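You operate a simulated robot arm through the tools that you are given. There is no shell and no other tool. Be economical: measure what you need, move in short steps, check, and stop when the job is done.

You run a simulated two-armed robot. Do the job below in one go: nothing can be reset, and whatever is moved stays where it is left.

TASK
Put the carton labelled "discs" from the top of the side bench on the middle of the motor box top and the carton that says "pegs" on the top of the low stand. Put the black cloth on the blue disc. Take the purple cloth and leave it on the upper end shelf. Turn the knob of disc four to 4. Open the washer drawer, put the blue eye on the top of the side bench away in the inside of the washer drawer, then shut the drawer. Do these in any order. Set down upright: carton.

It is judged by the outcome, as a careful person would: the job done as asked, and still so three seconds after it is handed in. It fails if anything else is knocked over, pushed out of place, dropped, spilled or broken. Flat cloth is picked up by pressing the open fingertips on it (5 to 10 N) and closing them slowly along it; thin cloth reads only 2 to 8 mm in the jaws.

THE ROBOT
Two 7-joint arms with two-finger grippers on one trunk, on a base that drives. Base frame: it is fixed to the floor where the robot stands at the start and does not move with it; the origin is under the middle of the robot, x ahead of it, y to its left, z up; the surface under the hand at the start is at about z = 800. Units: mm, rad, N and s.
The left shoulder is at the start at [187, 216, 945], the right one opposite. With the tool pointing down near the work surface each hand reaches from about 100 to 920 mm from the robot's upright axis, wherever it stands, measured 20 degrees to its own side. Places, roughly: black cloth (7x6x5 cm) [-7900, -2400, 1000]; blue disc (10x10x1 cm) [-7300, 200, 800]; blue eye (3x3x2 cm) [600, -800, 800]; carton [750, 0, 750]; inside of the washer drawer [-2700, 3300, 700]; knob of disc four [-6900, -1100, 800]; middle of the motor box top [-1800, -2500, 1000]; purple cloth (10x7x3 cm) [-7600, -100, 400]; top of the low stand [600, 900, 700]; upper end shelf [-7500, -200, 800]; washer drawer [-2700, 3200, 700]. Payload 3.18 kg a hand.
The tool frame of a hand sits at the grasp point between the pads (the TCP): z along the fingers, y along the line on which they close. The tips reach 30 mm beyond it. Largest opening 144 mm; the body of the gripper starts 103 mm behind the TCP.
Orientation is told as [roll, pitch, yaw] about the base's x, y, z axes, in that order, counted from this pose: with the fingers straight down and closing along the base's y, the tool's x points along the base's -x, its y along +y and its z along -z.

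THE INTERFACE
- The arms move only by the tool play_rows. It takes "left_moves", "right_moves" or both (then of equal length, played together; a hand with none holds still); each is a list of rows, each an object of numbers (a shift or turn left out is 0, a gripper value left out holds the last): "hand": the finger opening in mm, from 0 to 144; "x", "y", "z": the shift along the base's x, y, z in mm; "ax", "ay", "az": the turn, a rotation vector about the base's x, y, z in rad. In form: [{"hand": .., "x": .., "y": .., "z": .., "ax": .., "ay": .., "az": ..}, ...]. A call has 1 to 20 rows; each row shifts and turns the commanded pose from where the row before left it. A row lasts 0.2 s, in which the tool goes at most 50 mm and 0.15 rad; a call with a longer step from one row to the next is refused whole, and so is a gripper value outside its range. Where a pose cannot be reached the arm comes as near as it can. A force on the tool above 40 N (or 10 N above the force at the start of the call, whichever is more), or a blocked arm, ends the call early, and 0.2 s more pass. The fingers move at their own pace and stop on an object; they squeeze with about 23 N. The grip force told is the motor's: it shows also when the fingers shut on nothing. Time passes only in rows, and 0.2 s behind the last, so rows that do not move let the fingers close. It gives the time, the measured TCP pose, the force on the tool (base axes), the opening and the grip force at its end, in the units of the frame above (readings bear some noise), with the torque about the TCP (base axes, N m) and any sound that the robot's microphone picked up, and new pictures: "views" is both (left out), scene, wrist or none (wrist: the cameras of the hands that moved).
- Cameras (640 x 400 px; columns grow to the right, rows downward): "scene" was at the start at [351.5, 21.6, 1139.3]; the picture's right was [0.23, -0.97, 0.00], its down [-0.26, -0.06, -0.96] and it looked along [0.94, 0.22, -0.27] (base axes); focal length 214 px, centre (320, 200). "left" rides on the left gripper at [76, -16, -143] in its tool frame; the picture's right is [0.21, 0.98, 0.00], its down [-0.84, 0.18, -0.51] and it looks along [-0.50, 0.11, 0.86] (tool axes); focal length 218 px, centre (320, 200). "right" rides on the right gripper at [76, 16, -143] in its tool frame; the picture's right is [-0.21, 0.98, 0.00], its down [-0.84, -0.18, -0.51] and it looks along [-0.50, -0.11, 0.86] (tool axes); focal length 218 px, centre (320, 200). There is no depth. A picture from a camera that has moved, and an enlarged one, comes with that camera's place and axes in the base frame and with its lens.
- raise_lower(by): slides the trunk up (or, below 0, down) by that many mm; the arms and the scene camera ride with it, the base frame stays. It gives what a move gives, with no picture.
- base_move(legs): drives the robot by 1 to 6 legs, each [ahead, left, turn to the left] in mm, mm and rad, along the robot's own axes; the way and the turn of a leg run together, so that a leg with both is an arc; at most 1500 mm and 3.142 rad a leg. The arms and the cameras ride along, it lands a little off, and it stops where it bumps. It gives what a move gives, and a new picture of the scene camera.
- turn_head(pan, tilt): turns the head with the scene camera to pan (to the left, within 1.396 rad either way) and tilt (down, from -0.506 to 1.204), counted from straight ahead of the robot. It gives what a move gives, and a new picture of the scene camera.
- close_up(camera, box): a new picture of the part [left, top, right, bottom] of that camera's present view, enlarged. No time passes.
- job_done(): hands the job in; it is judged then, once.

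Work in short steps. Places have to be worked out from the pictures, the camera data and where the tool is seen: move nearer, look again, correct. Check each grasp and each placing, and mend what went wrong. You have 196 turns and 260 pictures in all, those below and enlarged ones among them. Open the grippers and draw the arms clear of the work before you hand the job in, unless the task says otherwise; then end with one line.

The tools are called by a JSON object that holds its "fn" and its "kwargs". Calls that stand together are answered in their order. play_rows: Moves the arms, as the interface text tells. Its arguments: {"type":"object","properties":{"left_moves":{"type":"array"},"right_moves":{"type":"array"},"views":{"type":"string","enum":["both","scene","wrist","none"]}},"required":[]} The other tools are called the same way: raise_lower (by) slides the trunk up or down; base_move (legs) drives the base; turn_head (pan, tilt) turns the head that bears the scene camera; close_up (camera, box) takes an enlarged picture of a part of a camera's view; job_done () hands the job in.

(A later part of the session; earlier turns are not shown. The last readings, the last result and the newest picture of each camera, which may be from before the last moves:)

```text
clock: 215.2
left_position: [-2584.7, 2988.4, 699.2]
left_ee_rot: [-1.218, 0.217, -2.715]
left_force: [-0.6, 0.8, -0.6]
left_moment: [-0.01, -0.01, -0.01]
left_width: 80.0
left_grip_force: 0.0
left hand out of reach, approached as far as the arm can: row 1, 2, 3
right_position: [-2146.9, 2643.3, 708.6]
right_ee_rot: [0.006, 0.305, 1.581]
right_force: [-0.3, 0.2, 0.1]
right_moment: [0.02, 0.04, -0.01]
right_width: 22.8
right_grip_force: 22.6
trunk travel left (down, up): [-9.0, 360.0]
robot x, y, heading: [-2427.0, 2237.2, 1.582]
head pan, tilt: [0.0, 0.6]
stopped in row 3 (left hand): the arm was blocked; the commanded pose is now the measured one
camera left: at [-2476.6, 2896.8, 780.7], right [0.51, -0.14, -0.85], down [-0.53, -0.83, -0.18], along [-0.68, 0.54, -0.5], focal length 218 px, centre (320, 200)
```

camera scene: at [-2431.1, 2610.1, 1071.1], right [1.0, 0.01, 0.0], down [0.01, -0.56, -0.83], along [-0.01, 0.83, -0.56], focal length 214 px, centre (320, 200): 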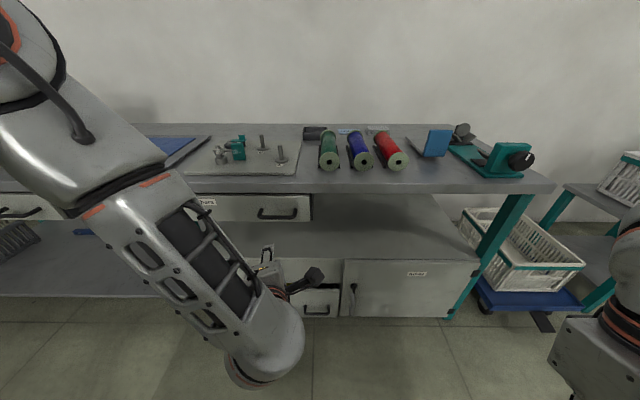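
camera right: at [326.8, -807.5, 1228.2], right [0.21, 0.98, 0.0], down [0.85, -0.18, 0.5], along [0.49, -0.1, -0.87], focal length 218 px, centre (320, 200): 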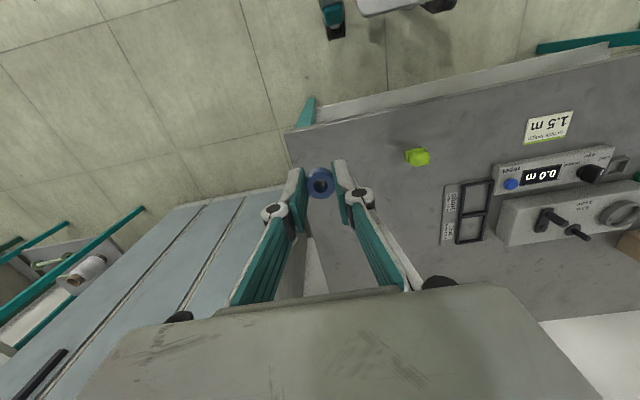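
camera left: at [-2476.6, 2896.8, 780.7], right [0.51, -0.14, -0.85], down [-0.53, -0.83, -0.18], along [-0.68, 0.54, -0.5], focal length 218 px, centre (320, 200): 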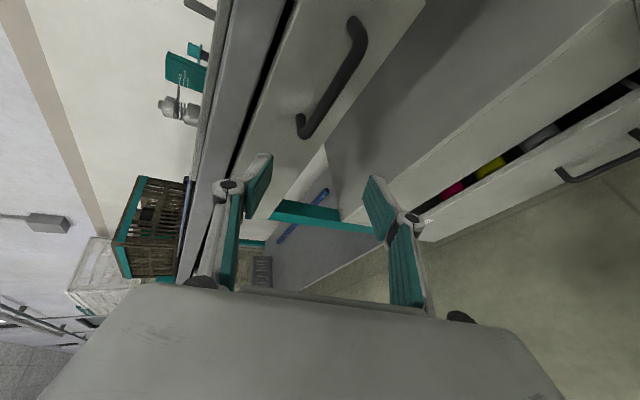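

The arm is at a limit with the trunk this low. I'll back up a bit, raise the trunk 100 and redo the hand pose there.

{"fn": "base_move", "kwargs": {"legs": [[-130, 0, 0]]}}

{"fn": "raise_lower", "kwargs": {"by": 110}}

{"fn": "play_rows", "kwargs": {"left_moves": [{"x": 20}, {"x": 20}, {"x": 20}], "views": "both"}}

```text
clock: 216.4
left_position: [-2581.4, 2859.3, 700.7]
left_ee_rot: [-1.217, 0.22, -2.717]
left_force: [0.1, 0.4, -0.4]
left_moment: [-0.03, 0.03, -0.01]
left_width: 80.3
left_grip_force: 0.0
right_position: [-2146.6, 2514.6, 709.0]
right_ee_rot: [0.006, 0.306, 1.582]
right_force: [0.4, -0.1, 0.2]
right_moment: [0.04, 0.01, 0.01]
right_width: 22.6
right_grip_force: 22.7
trunk travel left (down, up): [-9.0, 360.0]
robot x, y, heading: [-2427.2, 2111.2, 1.582]
head pan, tilt: [0.0, 0.6]
camera scene: at [-2429.9, 2480.9, 1071.2], right [1.0, 0.01, 0.0], down [0.01, -0.56, -0.83], along [-0.01, 0.83, -0.56], focal length 214 px, centre (320, 200)
```

scene: 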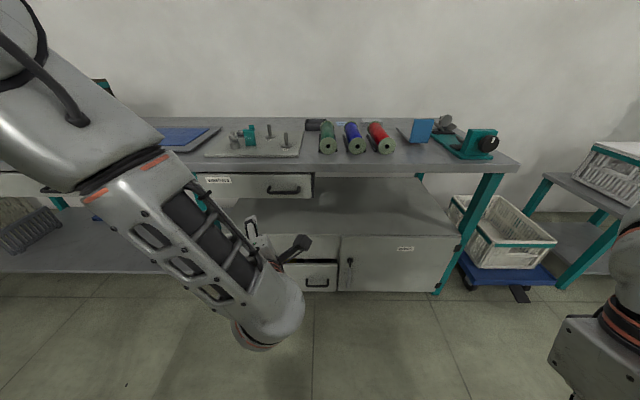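

```text
clock: 217.9
left_position: [-2582.0, 2858.3, 806.6]
left_ee_rot: [-1.213, 0.22, -2.717]
left_force: [-0.4, 0.2, -0.4]
left_moment: [0.0, 0.05, 0.02]
left_width: 80.1
left_grip_force: 0.1
right_position: [-2146.4, 2516.2, 818.0]
right_ee_rot: [0.008, 0.309, 1.581]
right_force: [0.8, 0.2, -0.1]
right_moment: [-0.03, 0.0, 0.0]
right_width: 23.1
right_grip_force: 23.0
trunk travel left (down, up): [-119.0, 250.0]
robot x, y, heading: [-2427.4, 2112.1, 1.579]
head pan, tilt: [0.0, 0.6]
```

```text
clock: 218.7
left_position: [-2541.7, 2864.7, 810.6]
left_ee_rot: [-1.211, 0.226, -2.68]
left_force: [0.9, 1.1, -1.0]
left_moment: [-0.01, 0.0, 0.02]
left_width: 80.3
left_grip_force: 0.0
right_position: [-2145.6, 2514.2, 818.4]
right_ee_rot: [0.006, 0.307, 1.584]
right_force: [0.2, 0.0, -0.6]
right_moment: [0.01, -0.02, 0.02]
right_width: 23.0
right_grip_force: 23.1
trunk travel left (down, up): [-119.0, 250.0]
robot x, y, heading: [-2425.7, 2107.3, 1.587]
head pan, tilt: [0.0, 0.6]
camera scene: at [-2429.0, 2374.7, 1214.1], right [1.0, 0.01, 0.0], down [0.01, -0.56, -0.83], along [-0.01, 0.82, -0.56], focal length 214 px, centre (320, 200)
camera left: at [-2431.6, 2777.1, 892.8], right [0.52, -0.12, -0.85], down [-0.5, -0.85, -0.18], along [-0.7, 0.51, -0.5], focal length 218 px, centre (320, 200)
```

scene: 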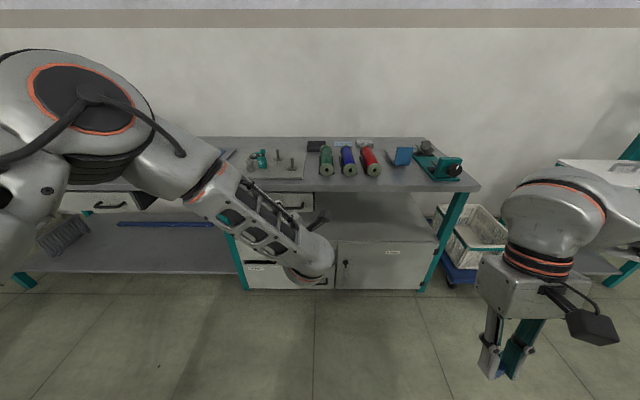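
left: 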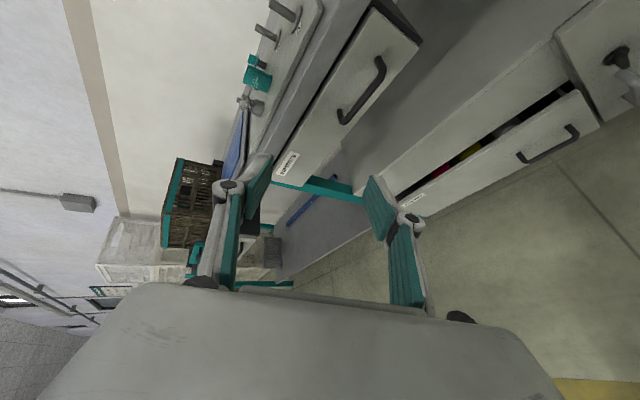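

The trunk raised normally this time. I'll straighten the hand (yaw and roll) here.

{"fn": "play_rows", "kwargs": {"left_moves": [{"ax": 0.014, "ay": 0.062, "az": -0.112}, {"ax": 0.014, "ay": 0.062, "az": -0.112}, {"ax": 0.014, "ay": 0.062, "az": -0.112}, {"ax": 0.014, "ay": 0.062, "az": -0.112}, {"z": -20}, {"z": -20}, {"z": -20}], "views": "wrist"}}

```text
clock: 219.8
left_position: [-2522.9, 2859.4, 797.6]
left_ee_rot: [-1.165, 0.037, -3.006]
left_force: [0.0, 0.4, 0.3]
left_moment: [0.01, 0.01, -0.02]
left_width: 80.2
left_grip_force: 0.1
left hand out of reach, approached as far as the arm can: row 2, 3, 4, 5
right_position: [-2146.8, 2514.7, 819.3]
right_ee_rot: [0.008, 0.309, 1.581]
right_force: [-0.7, 0.0, -0.2]
right_moment: [-0.02, -0.01, 0.03]
right_width: 23.0
right_grip_force: 22.4
trunk travel left (down, up): [-119.0, 250.0]
robot x, y, heading: [-2424.6, 2107.3, 1.58]
head pan, tilt: [0.0, 0.6]
stopped in row 5 (left hand): the arm was blocked; the commanded pose is now the measured one
camera left: at [-2433.7, 2745.8, 873.6], right [0.29, -0.35, -0.89], down [-0.76, -0.65, 0.0], along [-0.58, 0.68, -0.46], focal length 218 px, centre (320, 200)
```

left: 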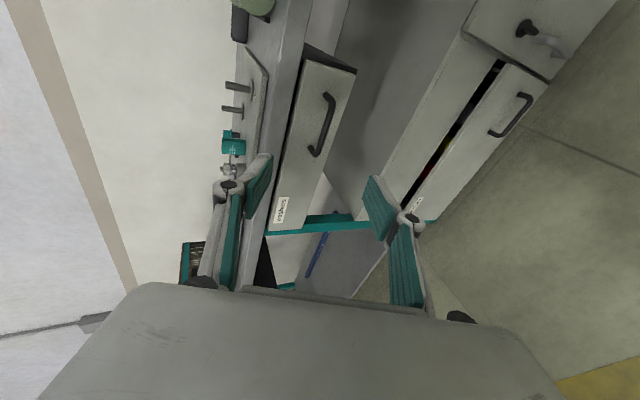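

Orientation is good (23° down, nearly straight). The arm won't go lower itself, so I'll lower the trunk in steps.

{"fn": "raise_lower", "kwargs": {"by": -50}}

```text
clock: 220.7
left_position: [-2522.5, 2836.2, 633.8]
left_ee_rot: [-0.976, 0.013, -3.0]
left_force: [-0.5, -0.5, 0.1]
left_moment: [-0.06, -0.02, -0.01]
left_width: 80.1
left_grip_force: 0.0
right_position: [-2144.9, 2512.6, 771.3]
right_ee_rot: [0.007, 0.302, 1.58]
right_force: [0.2, -0.5, 0.6]
right_moment: [0.05, 0.0, -0.03]
right_width: 22.9
right_grip_force: 22.7
trunk travel left (down, up): [-69.0, 300.0]
robot x, y, heading: [-2428.7, 2113.0, 1.58]
head pan, tilt: [0.0, 0.6]
```

{"fn": "play_rows", "kwargs": {"left_moves": [{"z": 20, "ax": 0.04}, {"z": 20, "ax": 0.04}, {"z": 20, "ax": 0.04}, {"z": 15, "ax": 0.04}, {"ax": 0.04}, {"ax": 0.04}], "views": "wrist"}}

```text
clock: 222.2
left_position: [-2566.3, 2839.5, 684.1]
left_ee_rot: [-1.1, 0.057, -2.84]
left_force: [-0.1, -0.5, 0.2]
left_moment: [0.04, -0.04, -0.03]
left_width: 80.0
left_grip_force: 0.1
left hand out of reach, approached as far as the arm can: row 1, 3, 4, 5, 6
right_position: [-2145.9, 2514.8, 768.9]
right_ee_rot: [0.008, 0.308, 1.582]
right_force: [0.0, 0.2, 0.5]
right_moment: [0.02, -0.02, 0.0]
right_width: 22.9
right_grip_force: 23.1
trunk travel left (down, up): [-69.0, 300.0]
robot x, y, heading: [-2425.5, 2106.0, 1.574]
head pan, tilt: [0.0, 0.6]
stopped in row 6 (left hand): the arm was blocked; the commanded pose is now the measured one
camera left: at [-2463.0, 2746.0, 769.2], right [0.38, -0.35, -0.86], down [-0.65, -0.76, 0.02], along [-0.66, 0.55, -0.51], focal length 218 px, centre (320, 200)
```

left: 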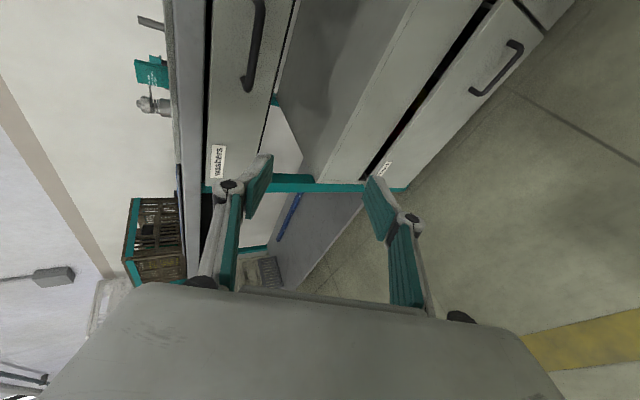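

This pose is usable: TCP at (-2566,2839,684), 26° down. I'll drive forward 190 and look again.

{"fn": "base_move", "kwargs": {"legs": [[190, 0, 0]]}}

{"fn": "close_up", "kwargs": {"camera": "left", "box": [0, 0, 640, 400]}}

```text
clock: 223.7
left_position: [-2565.2, 3028.9, 687.1]
left_ee_rot: [-1.103, 0.058, -2.844]
left_force: [-0.6, 0.5, 0.8]
left_moment: [-0.01, 0.0, 0.01]
left_width: 80.0
left_grip_force: 0.0
right_position: [-2145.1, 2701.9, 767.6]
right_ee_rot: [0.007, 0.307, 1.578]
right_force: [-0.6, 0.4, -0.6]
right_moment: [-0.01, 0.02, -0.03]
right_width: 23.0
right_grip_force: 23.0
trunk travel left (down, up): [-69.0, 300.0]
robot x, y, heading: [-2425.1, 2296.8, 1.579]
head pan, tilt: [0.0, 0.6]
camera scene: at [-2430.0, 2617.9, 1149.2], right [1.0, 0.01, 0.0], down [0.0, -0.57, -0.82], along [-0.01, 0.82, -0.57], focal length 214 px, centre (320, 200)
```

scene: 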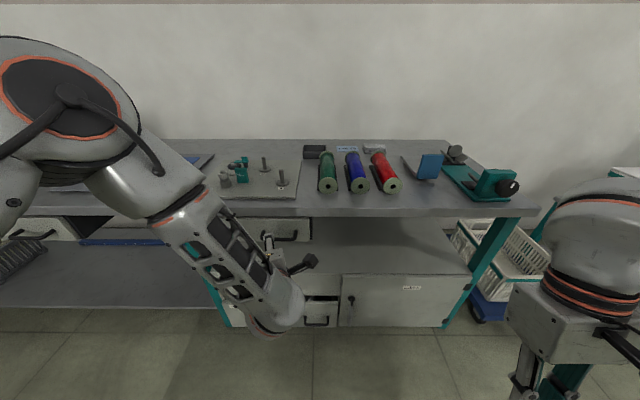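

```text
1.00 times, centred on (320, 200) of left (not enlarged: the box is as wide or as high as the picture)
camera zoom: at [-2462.4, 2935.5, 771.2], right [0.38, -0.35, -0.86], down [-0.65, -0.76, 0.02], along [-0.66, 0.55, -0.51], focal length 218 px, centre (320, 200)
```

zoom: 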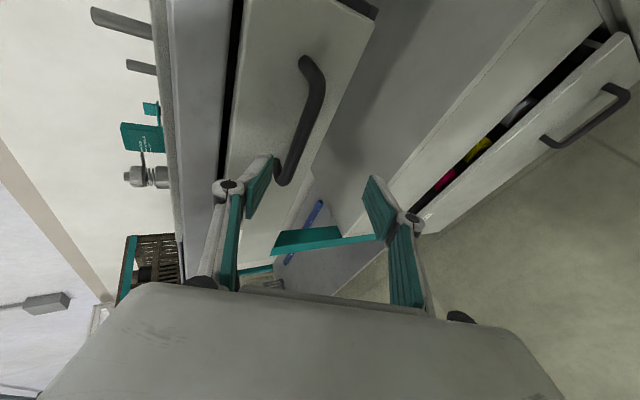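

Triangulating gives the bar at (-2566,3097,680), length ~85. With opening 60 I'll drive forward ~52 to get the bar between the fingers.

{"fn": "play_rows", "kwargs": {"left_moves": [{"hand": 60}, {}], "views": "none"}}

{"fn": "base_move", "kwargs": {"legs": [[50, 0, 0]]}}

{"fn": "close_up", "kwargs": {"camera": "left", "box": [120, 20, 520, 270]}}

```text
clock: 224.3
left_position: [-2564.5, 3027.8, 687.6]
left_ee_rot: [-1.102, 0.059, -2.842]
left_force: [0.2, -0.6, 0.0]
left_moment: [0.02, 0.01, -0.01]
left_width: 60.1
left_grip_force: 0.2
right_position: [-2146.1, 2701.8, 768.6]
right_ee_rot: [0.006, 0.306, 1.58]
right_force: [0.2, 0.8, -0.4]
right_moment: [-0.02, -0.01, 0.0]
right_width: 22.7
right_grip_force: 23.0
trunk travel left (down, up): [-69.0, 300.0]
robot x, y, heading: [-2431.4, 2297.2, 1.574]
head pan, tilt: [0.0, 0.6]
```

```text
clock: 225.3
left_position: [-2566.7, 3068.8, 686.4]
left_ee_rot: [-1.098, 0.06, -2.838]
left_force: [0.2, -1.9, 1.2]
left_moment: [0.12, 0.0, -0.02]
left_width: 60.1
left_grip_force: 0.0
right_position: [-2146.9, 2743.7, 768.3]
right_ee_rot: [0.007, 0.308, 1.578]
right_force: [-0.5, 1.3, 0.2]
right_moment: [0.01, 0.0, 0.02]
right_width: 23.0
right_grip_force: 23.2
trunk travel left (down, up): [-69.0, 300.0]
robot x, y, heading: [-2430.8, 2338.0, 1.579]
head pan, tilt: [0.0, 0.6]
stopped in leg 1: the force on the tool passed its limit at 79 N (the readings are from after the stop); the commanded pose is now the measured one
camera scene: at [-2430.3, 2660.4, 1149.4], right [1.0, 0.01, 0.0], down [0.0, -0.56, -0.83], along [-0.01, 0.83, -0.56], focal length 214 px, centre (320, 200)
```

scene: 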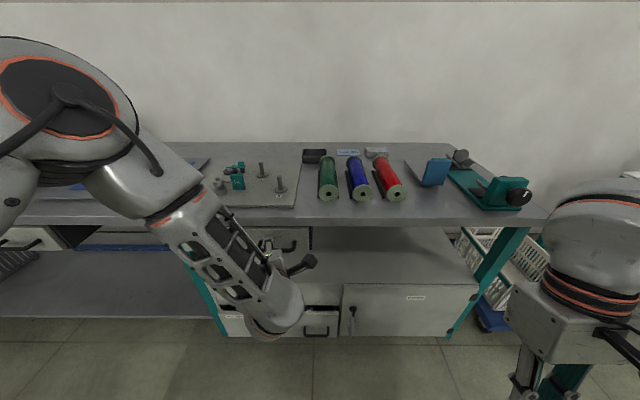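

```text
1.60 times, centred on (320, 145) of left
camera zoom: at [-2464.8, 2976.9, 771.4], right [0.38, -0.35, -0.86], down [-0.65, -0.76, 0.02], along [-0.66, 0.55, -0.51], focal length 349 px, centre (320, 288)
```

zoom: 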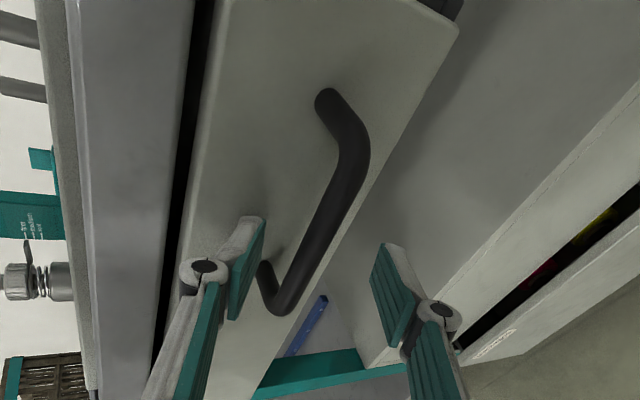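

The upper finger met the drawer front, and the bar now appears to be between the fingers. I'll close gently and see.

{"fn": "play_rows", "kwargs": {"left_moves": [{"hand": 40}, {"hand": 20}, {"hand": 5}, {"hand": 5}], "views": "none"}}

{"fn": "close_up", "kwargs": {"camera": "left", "box": [120, 20, 520, 270]}}

```text
clock: 226.3
left_position: [-2568.4, 3068.9, 692.5]
left_ee_rot: [-1.108, 0.062, -2.836]
left_force: [-6.0, 2.6, 26.6]
left_moment: [0.11, 1.24, -0.46]
left_width: 15.1
left_grip_force: 44.8
right_position: [-2147.1, 2744.2, 770.7]
right_ee_rot: [0.007, 0.301, 1.58]
right_force: [-0.8, 0.5, 0.0]
right_moment: [-0.01, -0.02, 0.01]
right_width: 23.0
right_grip_force: 23.3
trunk travel left (down, up): [-69.0, 300.0]
robot x, y, heading: [-2428.0, 2340.5, 1.579]
head pan, tilt: [0.0, 0.6]
```

```text
1.60 times, centred on (320, 145) of left
camera zoom: at [-2465.2, 2977.2, 776.2], right [0.38, -0.34, -0.86], down [-0.65, -0.76, 0.01], along [-0.66, 0.55, -0.51], focal length 349 px, centre (320, 288)
```

zoom: 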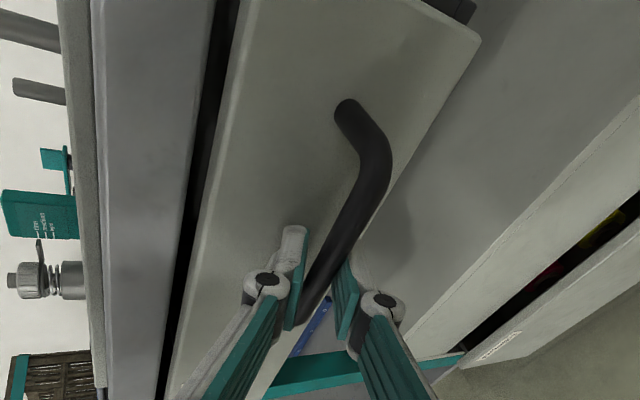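

The bar is gripped at 15 mm. I'll pull the drawer by driving back 200.

{"fn": "base_move", "kwargs": {"legs": [[-60, 0, 0]]}}

```text
clock: 227.0
left_position: [-2568.3, 3068.8, 692.9]
left_ee_rot: [-1.113, 0.062, -2.836]
left_force: [0.2, 0.5, 8.3]
left_moment: [0.03, 1.32, -0.56]
left_width: 15.0
left_grip_force: 44.5
right_position: [-2147.7, 2739.0, 767.8]
right_ee_rot: [0.006, 0.31, 1.58]
right_force: [-0.9, 0.3, -0.9]
right_moment: [-0.01, 0.0, -0.01]
right_width: 22.7
right_grip_force: 22.7
trunk travel left (down, up): [-69.0, 300.0]
robot x, y, heading: [-2425.9, 2339.6, 1.573]
head pan, tilt: [0.0, 0.6]
stopped in leg 1: the force on the tool passed its limit at 43 N (the readings are from after the stop); the commanded pose is now the measured one
camera scene: at [-2430.1, 2655.2, 1149.0], right [1.0, 0.01, 0.0], down [0.0, -0.56, -0.83], along [-0.01, 0.83, -0.56], focal length 214 px, centre (320, 200)
```

scene: 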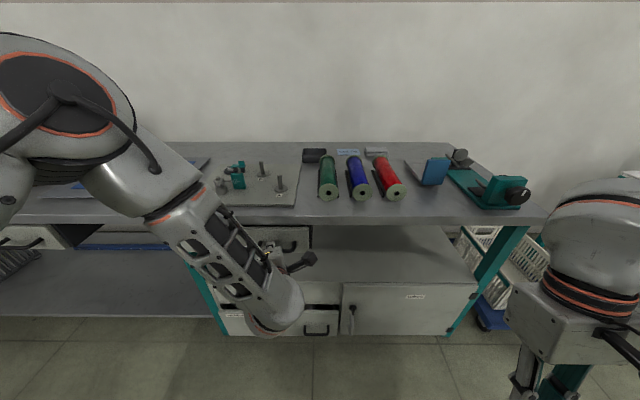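

The pull tripped the force limit at 43 N. I'll try the arm pulling slowly in small steps.

{"fn": "play_rows", "kwargs": {"left_moves": [{"y": -3}, {"y": -3}, {"y": -3}, {"y": -3}, {"y": -3}, {"y": -3}, {"y": -3}, {"y": -3}], "views": "none"}}

```text
clock: 228.8
left_position: [-2568.0, 3068.4, 691.5]
left_ee_rot: [-1.111, 0.063, -2.836]
left_force: [1.1, 1.6, 6.2]
left_moment: [0.01, 1.11, -0.63]
left_width: 15.0
left_grip_force: 44.5
left hand out of reach, approached as far as the arm can: row 1, 3, 4, 5, 6, 7
right_position: [-2146.7, 2740.4, 769.6]
right_ee_rot: [0.006, 0.306, 1.58]
right_force: [-0.6, 0.0, -0.1]
right_moment: [-0.01, 0.0, -0.01]
right_width: 23.0
right_grip_force: 23.6
trunk travel left (down, up): [-69.0, 300.0]
robot x, y, heading: [-2428.9, 2333.4, 1.577]
head pan, tilt: [0.0, 0.6]
```

{"fn": "base_move", "kwargs": {"legs": [[-5, 0, 0]]}}

```text
clock: 229.5
left_position: [-2567.6, 3062.9, 693.4]
left_ee_rot: [-1.112, 0.062, -2.836]
left_force: [0.6, -1.7, 4.8]
left_moment: [0.05, 1.11, -0.62]
left_width: 15.2
left_grip_force: 44.8
right_position: [-2147.1, 2735.2, 769.8]
right_ee_rot: [0.006, 0.307, 1.579]
right_force: [0.2, 0.3, -0.2]
right_moment: [-0.01, -0.04, -0.01]
right_width: 22.9
right_grip_force: 23.0
trunk travel left (down, up): [-69.0, 300.0]
robot x, y, heading: [-2429.6, 2328.2, 1.581]
head pan, tilt: [0.0, 0.6]
camera scene: at [-2430.2, 2650.0, 1149.6], right [1.0, 0.01, 0.0], down [0.0, -0.56, -0.83], along [-0.01, 0.83, -0.56], focal length 214 px, centre (320, 200)
```

scene: 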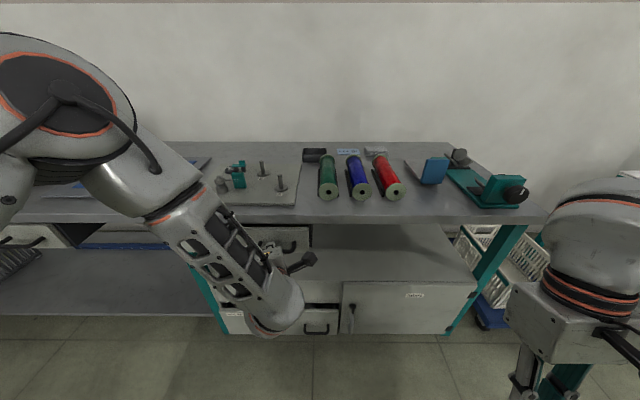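

It moved 5 mm at low force. I'll continue with short legs.

{"fn": "base_move", "kwargs": {"legs": [[-6, 0, 0], [-8, 0, 0], [-8, 0, 0], [-10, 0, 0], [-10, 0, 0], [-12, 0, 0]]}}

{"fn": "close_up", "kwargs": {"camera": "left", "box": [120, 20, 520, 270]}}

```text
clock: 232.0
left_position: [-2569.5, 3009.8, 693.1]
left_ee_rot: [-1.112, 0.064, -2.837]
left_force: [-5.6, 0.6, 5.0]
left_moment: [0.01, 1.16, -0.55]
left_width: 14.9
left_grip_force: 44.9
right_position: [-2147.9, 2680.8, 768.0]
right_ee_rot: [0.008, 0.307, 1.58]
right_force: [-0.4, -0.5, 0.4]
right_moment: [-0.03, 0.02, -0.01]
right_width: 22.9
right_grip_force: 22.6
trunk travel left (down, up): [-69.0, 300.0]
robot x, y, heading: [-2429.6, 2277.8, 1.574]
head pan, tilt: [0.0, 0.6]
camera scene: at [-2430.1, 2596.4, 1149.5], right [1.0, 0.01, 0.0], down [0.0, -0.56, -0.83], along [-0.01, 0.83, -0.56], focal length 214 px, centre (320, 200)
```

scene: 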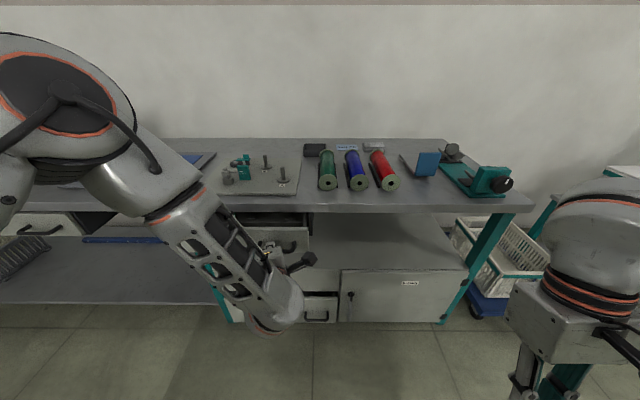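

```text
1.60 times, centred on (320, 145) of left
camera zoom: at [-2465.1, 2916.4, 775.8], right [0.38, -0.33, -0.86], down [-0.64, -0.76, 0.01], along [-0.66, 0.55, -0.51], focal length 349 px, centre (320, 288)
```

zoom: 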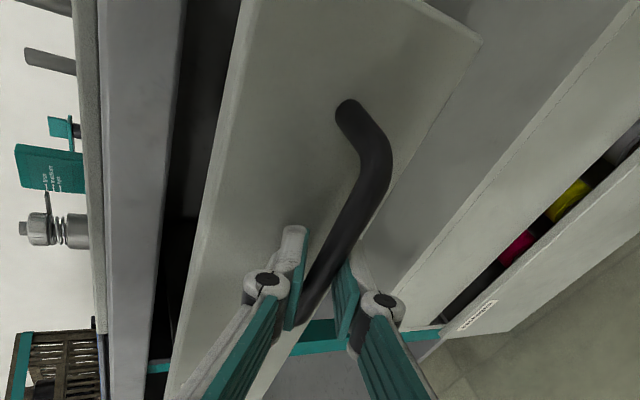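

The drawer is opening (≈59 mm). I'll keep going.

{"fn": "base_move", "kwargs": {"legs": [[-15, 0, 0], [-20, 0, 0], [-25, 0, 0], [-25, 0, 0], [-25, 0, 0], [-25, 0, 0]]}}

```text
clock: 234.8
left_position: [-2568.8, 2873.0, 692.7]
left_ee_rot: [-1.111, 0.064, -2.835]
left_force: [-12.8, 0.2, 4.1]
left_moment: [0.03, 1.13, -0.49]
left_width: 15.0
left_grip_force: 44.6
right_position: [-2146.3, 2544.4, 769.7]
right_ee_rot: [0.006, 0.309, 1.579]
right_force: [-0.5, -0.4, -0.2]
right_moment: [0.04, 0.0, 0.02]
right_width: 22.8
right_grip_force: 22.8
trunk travel left (down, up): [-69.0, 300.0]
robot x, y, heading: [-2425.5, 2138.5, 1.581]
head pan, tilt: [0.0, 0.6]
camera scene: at [-2429.8, 2460.7, 1149.5], right [1.0, 0.01, 0.0], down [0.0, -0.56, -0.83], along [-0.01, 0.83, -0.56], focal length 214 px, centre (320, 200)
```

scene: 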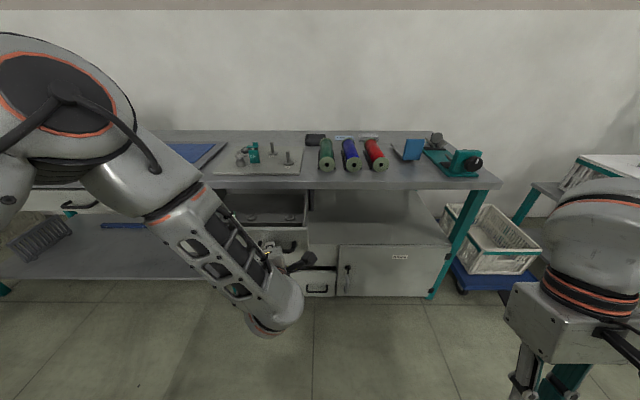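

The drawer is open ~195 mm. I'll release the handle, back off, and view the interior.

{"fn": "play_rows", "kwargs": {"left_moves": [{"hand": 40}, {"hand": 60}, {"hand": 60}], "views": "none"}}

{"fn": "base_move", "kwargs": {"legs": [[-120, 0, 0]]}}

{"fn": "close_up", "kwargs": {"camera": "scene", "box": [200, 120, 360, 220]}}

```text
clock: 235.6
left_position: [-2568.1, 2874.0, 693.5]
left_ee_rot: [-1.11, 0.062, -2.834]
left_force: [-0.3, -0.6, -0.4]
left_moment: [-0.01, -0.02, 0.0]
left_width: 59.9
left_grip_force: 0.1
right_position: [-2145.3, 2546.6, 767.9]
right_ee_rot: [0.008, 0.308, 1.579]
right_force: [0.0, -0.1, -0.1]
right_moment: [-0.01, -0.02, 0.02]
right_width: 23.0
right_grip_force: 23.1
trunk travel left (down, up): [-69.0, 300.0]
robot x, y, heading: [-2428.4, 2138.7, 1.579]
head pan, tilt: [0.0, 0.6]
```

```text
clock: 236.8
left_position: [-2565.9, 2753.4, 693.3]
left_ee_rot: [-1.114, 0.064, -2.835]
left_force: [-0.4, 0.8, -0.1]
left_moment: [-0.03, -0.02, -0.01]
left_width: 59.9
left_grip_force: 0.1
right_position: [-2144.3, 2423.4, 767.5]
right_ee_rot: [0.01, 0.307, 1.578]
right_force: [0.5, -0.3, 0.2]
right_moment: [0.02, 0.01, 0.01]
right_width: 22.8
right_grip_force: 22.7
trunk travel left (down, up): [-69.0, 300.0]
robot x, y, heading: [-2427.9, 2022.2, 1.576]
head pan, tilt: [0.0, 0.6]
camera scene: at [-2428.1, 2340.3, 1149.6], right [1.0, 0.01, 0.0], down [0.0, -0.56, -0.83], along [0.0, 0.83, -0.56], focal length 214 px, centre (320, 200)
```

scene: 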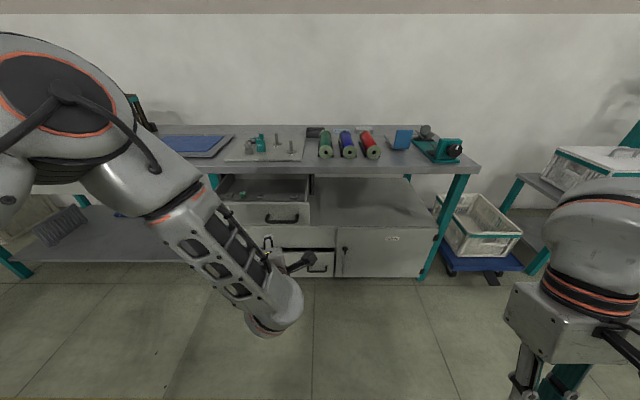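

```text
4.00 times, centred on (280, 170) of scene
camera zoom: at [-2428.1, 2340.3, 1149.6], right [1.0, 0.01, 0.0], down [0.0, -0.56, -0.83], along [0.0, 0.83, -0.56], focal length 858 px, centre (480, 320)
```

zoom: 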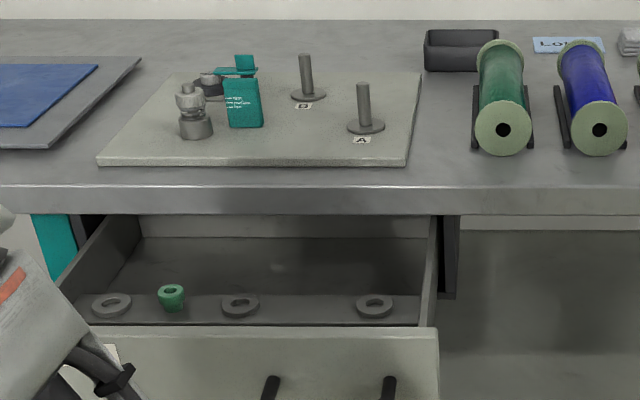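

The drawer is open with washers inside and free space toward the front. I'll back off slightly and raise the trunk for working from above with the right hand.

{"fn": "base_move", "kwargs": {"legs": [[-100, 0, 0]]}}

{"fn": "raise_lower", "kwargs": {"by": 180}}

{"fn": "turn_head", "kwargs": {"pan": -0.15, "tilt": 0.75}}

```text
clock: 238.0
left_position: [-2566.5, 2656.6, 691.5]
left_ee_rot: [-1.115, 0.065, -2.836]
left_force: [0.6, 0.9, -0.2]
left_moment: [-0.03, -0.04, -0.02]
left_width: 60.1
left_grip_force: 0.0
right_position: [-2144.4, 2325.8, 768.4]
right_ee_rot: [0.009, 0.308, 1.58]
right_force: [0.5, 0.0, 0.2]
right_moment: [0.03, -0.01, 0.0]
right_width: 23.0
right_grip_force: 23.5
trunk travel left (down, up): [-69.0, 300.0]
robot x, y, heading: [-2427.0, 1924.8, 1.578]
head pan, tilt: [0.0, 0.6]
camera scene: at [-2428.0, 2242.4, 1149.6], right [1.0, 0.01, 0.0], down [0.0, -0.56, -0.83], along [-0.01, 0.83, -0.56], focal length 214 px, centre (320, 200)
```

scene: 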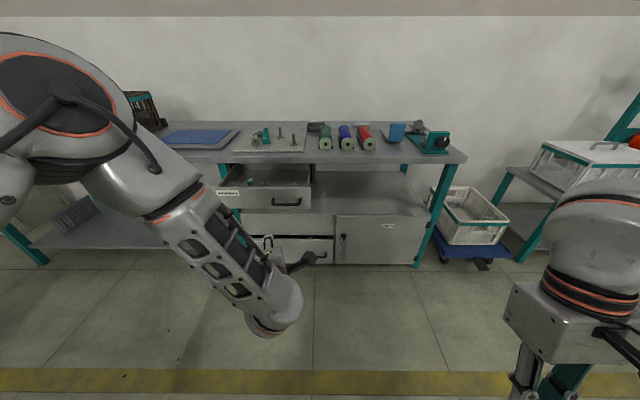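

```text
clock: 240.0
left_position: [-2566.4, 2617.3, 1225.2]
left_ee_rot: [-1.657, 0.211, -2.912]
left_force: [-0.2, 0.4, -0.2]
left_moment: [-0.01, 0.01, 0.01]
left_width: 59.7
left_grip_force: 0.1
right_position: [-2145.2, 2328.8, 947.5]
right_ee_rot: [0.009, 0.307, 1.579]
right_force: [-0.8, 1.0, -0.5]
right_moment: [-0.01, 0.01, 0.0]
right_width: 22.6
right_grip_force: 23.1
trunk travel left (down, up): [-249.0, 120.0]
robot x, y, heading: [-2424.7, 1921.3, 1.574]
head pan, tilt: [0.0, 0.6]
```

```text
clock: 240.7
left_position: [-2566.8, 2616.0, 1226.1]
left_ee_rot: [-1.658, 0.215, -2.911]
left_force: [0.9, 0.0, 0.7]
left_moment: [0.0, 0.0, 0.03]
left_width: 59.8
left_grip_force: 0.1
right_position: [-2145.3, 2327.1, 949.0]
right_ee_rot: [0.008, 0.308, 1.578]
right_force: [-0.1, 0.1, -0.6]
right_moment: [0.01, -0.01, -0.02]
right_width: 22.8
right_grip_force: 22.6
trunk travel left (down, up): [-249.0, 120.0]
robot x, y, heading: [-2424.7, 1925.1, 1.577]
head pan, tilt: [-0.15, 0.75]
camera scene: at [-2414.4, 2067.1, 1344.5], right [0.99, -0.14, 0.0], down [-0.1, -0.67, -0.73], along [0.1, 0.72, -0.68], focal length 214 px, centre (320, 200)
```

scene: 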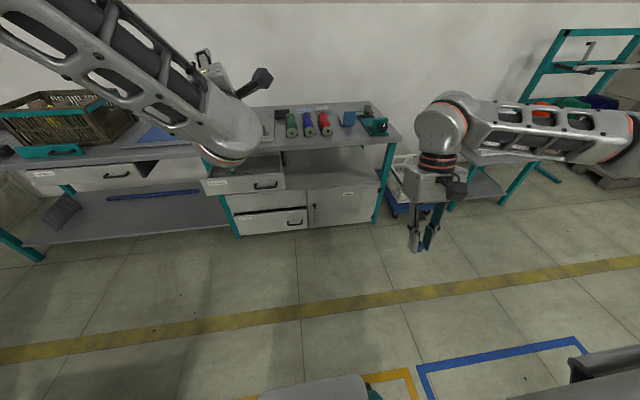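

The right hand needs leveling (pitch 0.307). I'll do that, then strafe left 385 and drive forward 380.

{"fn": "play_rows", "kwargs": {"right_moves": [{"ax": 0.1, "z": 20}, {"ax": 0.1, "z": 20}, {"ax": 0.107, "z": 20}], "views": "none"}}

{"fn": "base_move", "kwargs": {"legs": [[0, 385, 0], [380, 0, 0]]}}

```text
clock: 241.5
left_position: [-2566.8, 2615.2, 1226.4]
left_ee_rot: [-1.657, 0.212, -2.91]
left_force: [-0.7, -0.9, 0.3]
left_moment: [-0.01, -0.01, -0.03]
left_width: 59.8
left_grip_force: 0.1
right_position: [-2144.7, 2327.9, 1007.9]
right_ee_rot: [0.004, -0.001, 1.579]
right_force: [-0.7, -0.4, -0.2]
right_moment: [0.04, 0.0, 0.01]
right_width: 22.9
right_grip_force: 23.0
trunk travel left (down, up): [-249.0, 120.0]
robot x, y, heading: [-2426.6, 1925.3, 1.581]
head pan, tilt: [-0.15, 0.75]
```

```text
clock: 244.2
left_position: [-2816.1, 2614.5, 1226.5]
left_ee_rot: [-1.656, 0.213, -2.912]
left_force: [-0.1, 0.8, 0.5]
left_moment: [-0.03, 0.02, -0.05]
left_width: 60.3
left_grip_force: 0.1
right_position: [-2395.8, 2324.9, 1007.7]
right_ee_rot: [0.002, 0.001, 1.577]
right_force: [-0.1, -0.4, 1.2]
right_moment: [0.01, -0.08, 0.0]
right_width: 22.8
right_grip_force: 22.9
trunk travel left (down, up): [-249.0, 120.0]
robot x, y, heading: [-2677.5, 1918.2, 1.576]
head pan, tilt: [-0.15, 0.75]
stopped in leg 1: the robot was blocked; the commanded pose is now the measured one
camera scene: at [-2665.0, 2065.4, 1344.5], right [0.99, -0.14, 0.0], down [-0.1, -0.67, -0.73], along [0.11, 0.72, -0.68], focal length 214 px, centre (320, 200)
```

scene: 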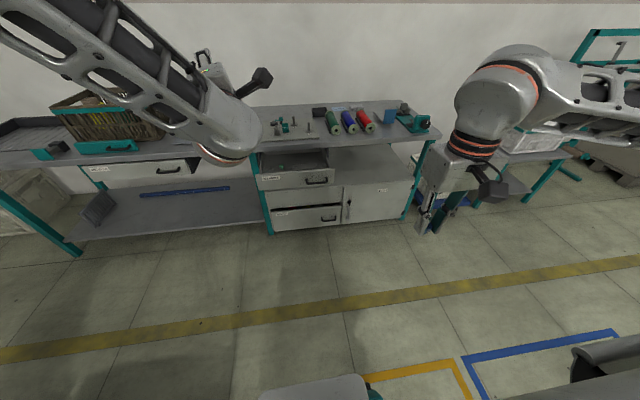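

The base bumped something on its left. I'll look there.

{"fn": "turn_head", "kwargs": {"pan": 1.3, "tilt": 0.7}}

```text
clock: 245.7
left_position: [-2814.0, 2613.2, 1225.0]
left_ee_rot: [-1.659, 0.212, -2.914]
left_force: [-0.4, 0.2, 0.6]
left_moment: [-0.01, 0.01, -0.04]
left_width: 60.0
left_grip_force: 0.1
right_position: [-2393.0, 2324.8, 1007.7]
right_ee_rot: [0.004, 0.002, 1.576]
right_force: [-0.1, -0.5, 0.0]
right_moment: [0.01, 0.0, 0.03]
right_width: 23.1
right_grip_force: 23.1
trunk travel left (down, up): [-249.0, 120.0]
robot x, y, heading: [-2679.0, 1923.0, 1.577]
head pan, tilt: [1.3, 0.7]
camera scene: at [-2756.3, 2005.8, 1348.7], right [0.26, 0.96, 0.0], down [0.62, -0.17, -0.76], along [-0.74, 0.2, -0.64], focal length 214 px, centre (320, 200)
```

scene: 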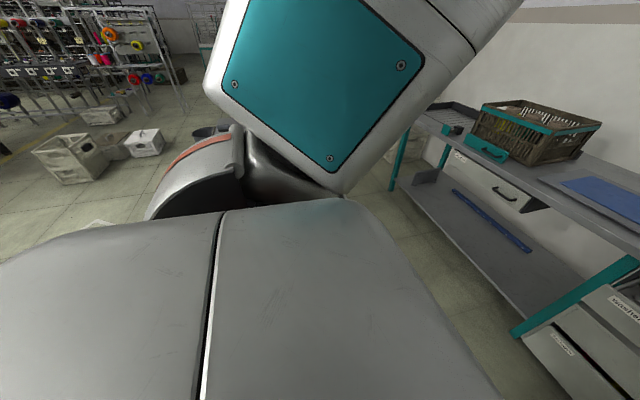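

The shoulder blocks the view, but the cart noted earlier is on that side. I'll move 30 mm away from it, then forward 420 to the drawer.

{"fn": "base_move", "kwargs": {"legs": [[0, -40, 0], [420, 0, 0]]}}

{"fn": "turn_head", "kwargs": {"pan": 0.0, "tilt": 1.0}}

```text
clock: 249.0
left_position: [-2775.2, 3043.4, 1224.9]
left_ee_rot: [-1.655, 0.212, -2.912]
left_force: [-0.1, -0.1, -0.1]
left_moment: [0.03, 0.01, -0.04]
left_width: 60.0
left_grip_force: 0.1
right_position: [-2352.9, 2753.9, 1008.4]
right_ee_rot: [0.004, 0.0, 1.574]
right_force: [0.5, 0.5, -0.3]
right_moment: [-0.03, 0.01, -0.03]
right_width: 22.8
right_grip_force: 22.6
trunk travel left (down, up): [-249.0, 120.0]
robot x, y, heading: [-2634.5, 2348.3, 1.578]
head pan, tilt: [1.3, 0.7]
camera scene: at [-2718.3, 2435.3, 1348.7], right [0.26, 0.96, 0.0], down [0.62, -0.17, -0.76], along [-0.74, 0.2, -0.64], focal length 214 px, centre (320, 200)
```

scene: 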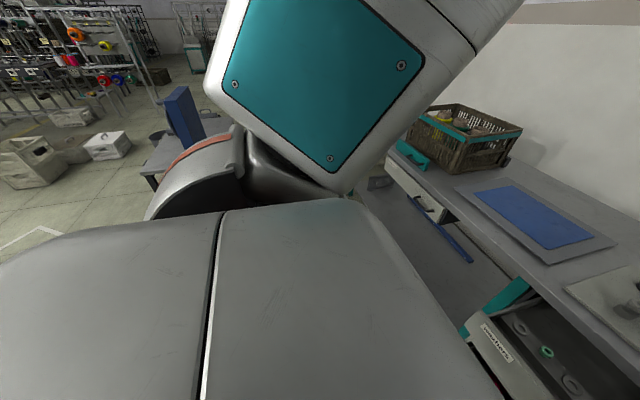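

```text
clock: 250.5
left_position: [-2773.9, 3043.3, 1226.9]
left_ee_rot: [-1.656, 0.212, -2.913]
left_force: [0.0, 0.4, -0.2]
left_moment: [0.01, 0.02, 0.02]
left_width: 60.0
left_grip_force: 0.2
right_position: [-2353.5, 2754.1, 1008.3]
right_ee_rot: [0.004, 0.001, 1.573]
right_force: [1.0, -0.8, -1.4]
right_moment: [-0.01, 0.02, 0.0]
right_width: 22.7
right_grip_force: 22.8
trunk travel left (down, up): [-249.0, 120.0]
robot x, y, heading: [-2635.7, 2352.2, 1.575]
head pan, tilt: [0.0, 1.0]
camera scene: at [-2636.7, 2482.0, 1325.3], right [1.0, 0.01, 0.0], down [0.0, -0.84, -0.54], along [0.0, 0.54, -0.84], focal length 214 px, centre (320, 200)
```

scene: 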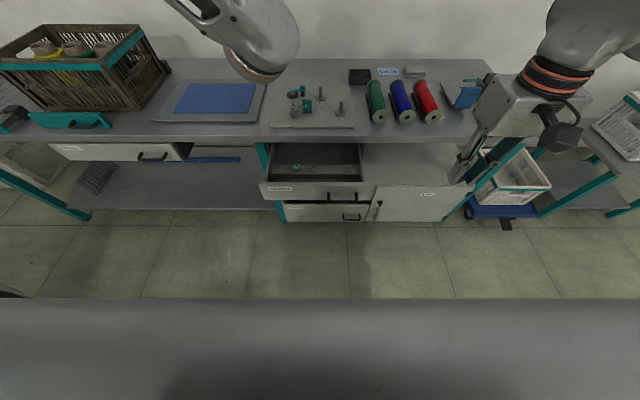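

{"fn": "close_up", "kwargs": {"camera": "scene", "box": [250, 130, 390, 218]}}

```text
4.55 times, centred on (320, 174) of scene
camera zoom: at [-2636.7, 2482.0, 1325.3], right [1.0, 0.01, 0.0], down [0.0, -0.84, -0.54], along [0.0, 0.54, -0.84], focal length 975 px, centre (320, 318)
```

zoom: 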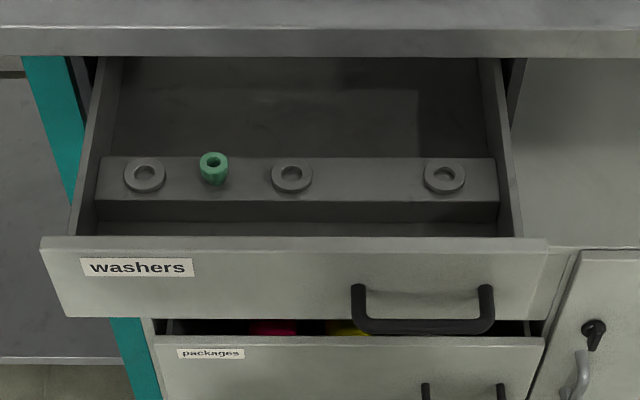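

Inside there is a ledge with washers and a green eye, and a free gap at about (-2597,3011). I'll move the left hand aside first, then bring the right hand over.

{"fn": "play_rows", "kwargs": {"left_moves": [{"x": -25, "y": -20}, {"x": -25, "y": -20}, {"x": -25, "y": -20}, {"x": -25, "y": -20}, {}, {}, {}], "right_moves": [{}, {}, {"x": -30, "y": 20}, {"x": -40, "y": 25}, {"x": -40, "y": 25}, {"x": -40, "y": 25}, {"x": -40, "y": 25}], "views": "wrist"}}

```text
clock: 252.1
left_position: [-2827.0, 2944.5, 1258.3]
left_ee_rot: [-1.65, 0.215, -2.907]
left_force: [0.1, 0.3, 0.1]
left_moment: [0.01, -0.03, -0.01]
left_width: 59.8
left_grip_force: 0.1
left hand out of reach, approached as far as the arm can: row 1, 2, 3, 4
right_position: [-2544.3, 2877.0, 1007.0]
right_ee_rot: [0.004, 0.003, 1.575]
right_force: [-0.1, 0.6, 0.0]
right_moment: [-0.03, -0.05, -0.02]
right_width: 22.9
right_grip_force: 23.2
trunk travel left (down, up): [-249.0, 120.0]
robot x, y, heading: [-2635.8, 2352.0, 1.578]
head pan, tilt: [0.0, 1.0]
camera right: at [-2560.2, 2800.3, 1148.9], right [-0.98, 0.2, 0.0], down [0.18, 0.84, 0.51], along [0.1, 0.5, -0.86], focal length 218 px, centre (320, 200)
camera left: at [-2722.1, 2822.5, 1280.1], right [0.38, 0.17, -0.91], down [-0.64, -0.66, -0.39], along [-0.67, 0.73, -0.14], focal length 218 px, centre (320, 200)
```

right: 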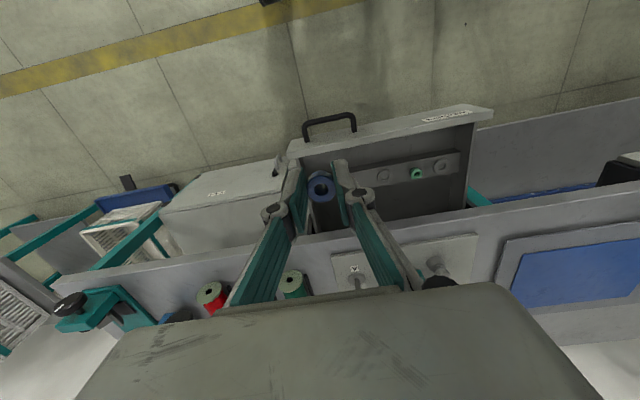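
left: 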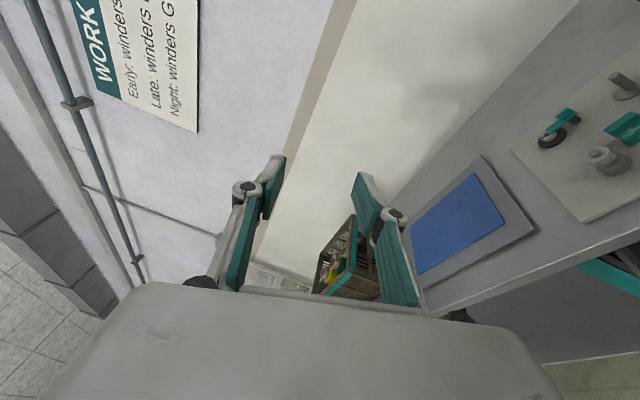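

The ledge is at z≈720 and the gap centre at (-2598,3008). I'll move over it and descend partway.

{"fn": "play_rows", "kwargs": {"right_moves": [{"x": -18, "y": 40}, {"x": -18, "y": 45}, {"x": -18, "y": 46}, {"z": -45}, {"z": -45}, {"z": -45}, {"z": -45}, {}], "views": "wrist"}}

{"fn": "close_up", "kwargs": {"camera": "scene", "box": [250, 100, 410, 200]}}

```text
clock: 253.9
left_position: [-2824.3, 2943.6, 1259.1]
left_ee_rot: [-1.654, 0.212, -2.909]
left_force: [-0.1, 0.4, 0.8]
left_moment: [0.0, 0.01, -0.02]
left_width: 60.1
left_grip_force: 0.1
right_position: [-2597.5, 3006.8, 828.3]
right_ee_rot: [0.007, -0.001, 1.575]
right_force: [0.5, -0.2, -0.3]
right_moment: [0.0, 0.0, 0.01]
right_width: 22.9
right_grip_force: 23.2
trunk travel left (down, up): [-249.0, 120.0]
robot x, y, heading: [-2636.9, 2349.1, 1.573]
head pan, tilt: [0.0, 1.0]
camera right: at [-2613.9, 2930.2, 971.3], right [-0.98, 0.2, 0.0], down [0.18, 0.84, 0.51], along [0.1, 0.5, -0.86], focal length 218 px, centre (320, 200)
```

right: 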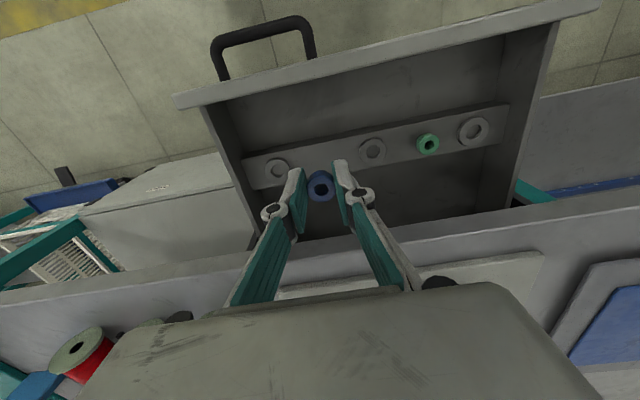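

```text
4.00 times, centred on (330, 150) of scene
camera zoom: at [-2636.5, 2481.5, 1325.5], right [1.0, 0.0, 0.0], down [0.0, -0.84, -0.54], along [0.0, 0.54, -0.84], focal length 858 px, centre (280, 400)
```

zoom: 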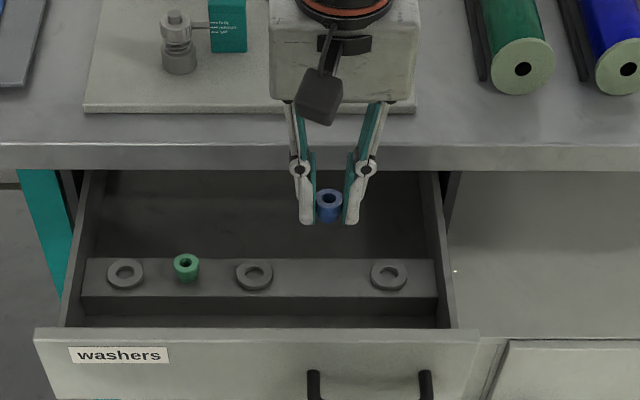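

I'll refine by +8 mm in y, then lower slowly until contact.

{"fn": "play_rows", "kwargs": {"right_moves": [{"x": -2, "y": 8}, {"z": -30}, {"z": -25}, {"z": -5}, {}], "views": "wrist"}}

```text
clock: 255.1
left_position: [-2823.8, 2943.3, 1258.3]
left_ee_rot: [-1.653, 0.213, -2.909]
left_force: [-0.7, -0.5, 0.2]
left_moment: [-0.04, 0.04, 0.02]
left_width: 59.8
left_grip_force: 0.1
right_position: [-2599.4, 3014.3, 768.0]
right_ee_rot: [0.002, -0.002, 1.575]
right_force: [0.0, 0.2, -0.7]
right_moment: [0.03, 0.04, -0.07]
right_width: 23.0
right_grip_force: 23.1
trunk travel left (down, up): [-249.0, 120.0]
robot x, y, heading: [-2634.1, 2347.2, 1.574]
head pan, tilt: [0.0, 1.0]
camera right: at [-2616.3, 2938.0, 910.6], right [-0.98, 0.2, 0.0], down [0.18, 0.84, 0.51], along [0.1, 0.5, -0.86], focal length 218 px, centre (320, 200)
```

right: 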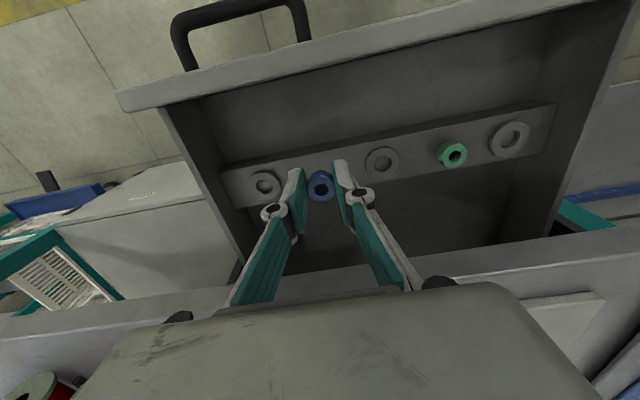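

{"fn": "play_rows", "kwargs": {"right_moves": [{"z": -4, "y": 2}, {"z": -4}, {"z": -3}, {}], "views": "none"}}

```text
clock: 256.1
left_position: [-2825.5, 2944.0, 1259.1]
left_ee_rot: [-1.654, 0.212, -2.908]
left_force: [0.6, 0.0, -0.4]
left_moment: [-0.02, 0.04, 0.0]
left_width: 59.9
left_grip_force: 0.0
right_position: [-2599.0, 3015.9, 758.0]
right_ee_rot: [0.004, -0.001, 1.576]
right_force: [-0.7, -0.6, 0.0]
right_moment: [-0.04, 0.0, 0.0]
right_width: 22.8
right_grip_force: 22.9
trunk travel left (down, up): [-249.0, 120.0]
robot x, y, heading: [-2635.9, 2350.0, 1.572]
head pan, tilt: [0.0, 1.0]
```

{"fn": "play_rows", "kwargs": {"right_moves": [{"z": -4}, {"z": -4}, {}], "views": "none"}}

{"fn": "play_rows", "kwargs": {"right_moves": [{"z": -4}, {"z": -4}, {}], "views": "wrist"}}

```text
clock: 256.9
left_position: [-2823.9, 2943.4, 1259.4]
left_ee_rot: [-1.653, 0.213, -2.909]
left_force: [0.3, -0.7, -0.2]
left_moment: [0.06, 0.01, 0.0]
left_width: 59.9
left_grip_force: 0.0
right_position: [-2599.1, 3015.5, 749.7]
right_ee_rot: [0.004, 0.001, 1.575]
right_force: [0.1, 0.0, 0.0]
right_moment: [-0.04, -0.03, -0.03]
right_width: 22.8
right_grip_force: 22.7
trunk travel left (down, up): [-249.0, 120.0]
robot x, y, heading: [-2634.6, 2350.4, 1.577]
head pan, tilt: [0.0, 1.0]
```

```text
clock: 257.7
left_position: [-2824.3, 2942.5, 1259.0]
left_ee_rot: [-1.652, 0.213, -2.906]
left_force: [-0.3, 0.0, 1.2]
left_moment: [-0.04, -0.04, 0.0]
left_width: 60.1
left_grip_force: 0.1
right_position: [-2600.2, 3014.2, 740.5]
right_ee_rot: [0.003, 0.001, 1.575]
right_force: [0.2, -0.1, 0.3]
right_moment: [0.0, 0.0, 0.01]
right_width: 22.9
right_grip_force: 22.9
trunk travel left (down, up): [-249.0, 120.0]
robot x, y, heading: [-2635.7, 2351.2, 1.578]
head pan, tilt: [0.0, 1.0]
camera right: at [-2616.0, 2939.0, 883.2], right [-0.98, 0.2, 0.0], down [0.18, 0.84, 0.51], along [0.1, 0.5, -0.86], focal length 218 px, centre (320, 200)
```

right: 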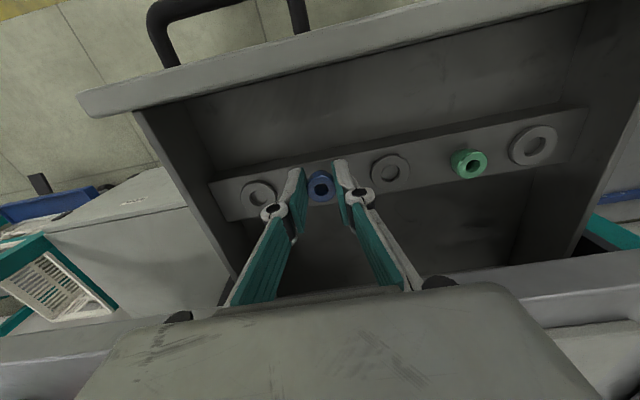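

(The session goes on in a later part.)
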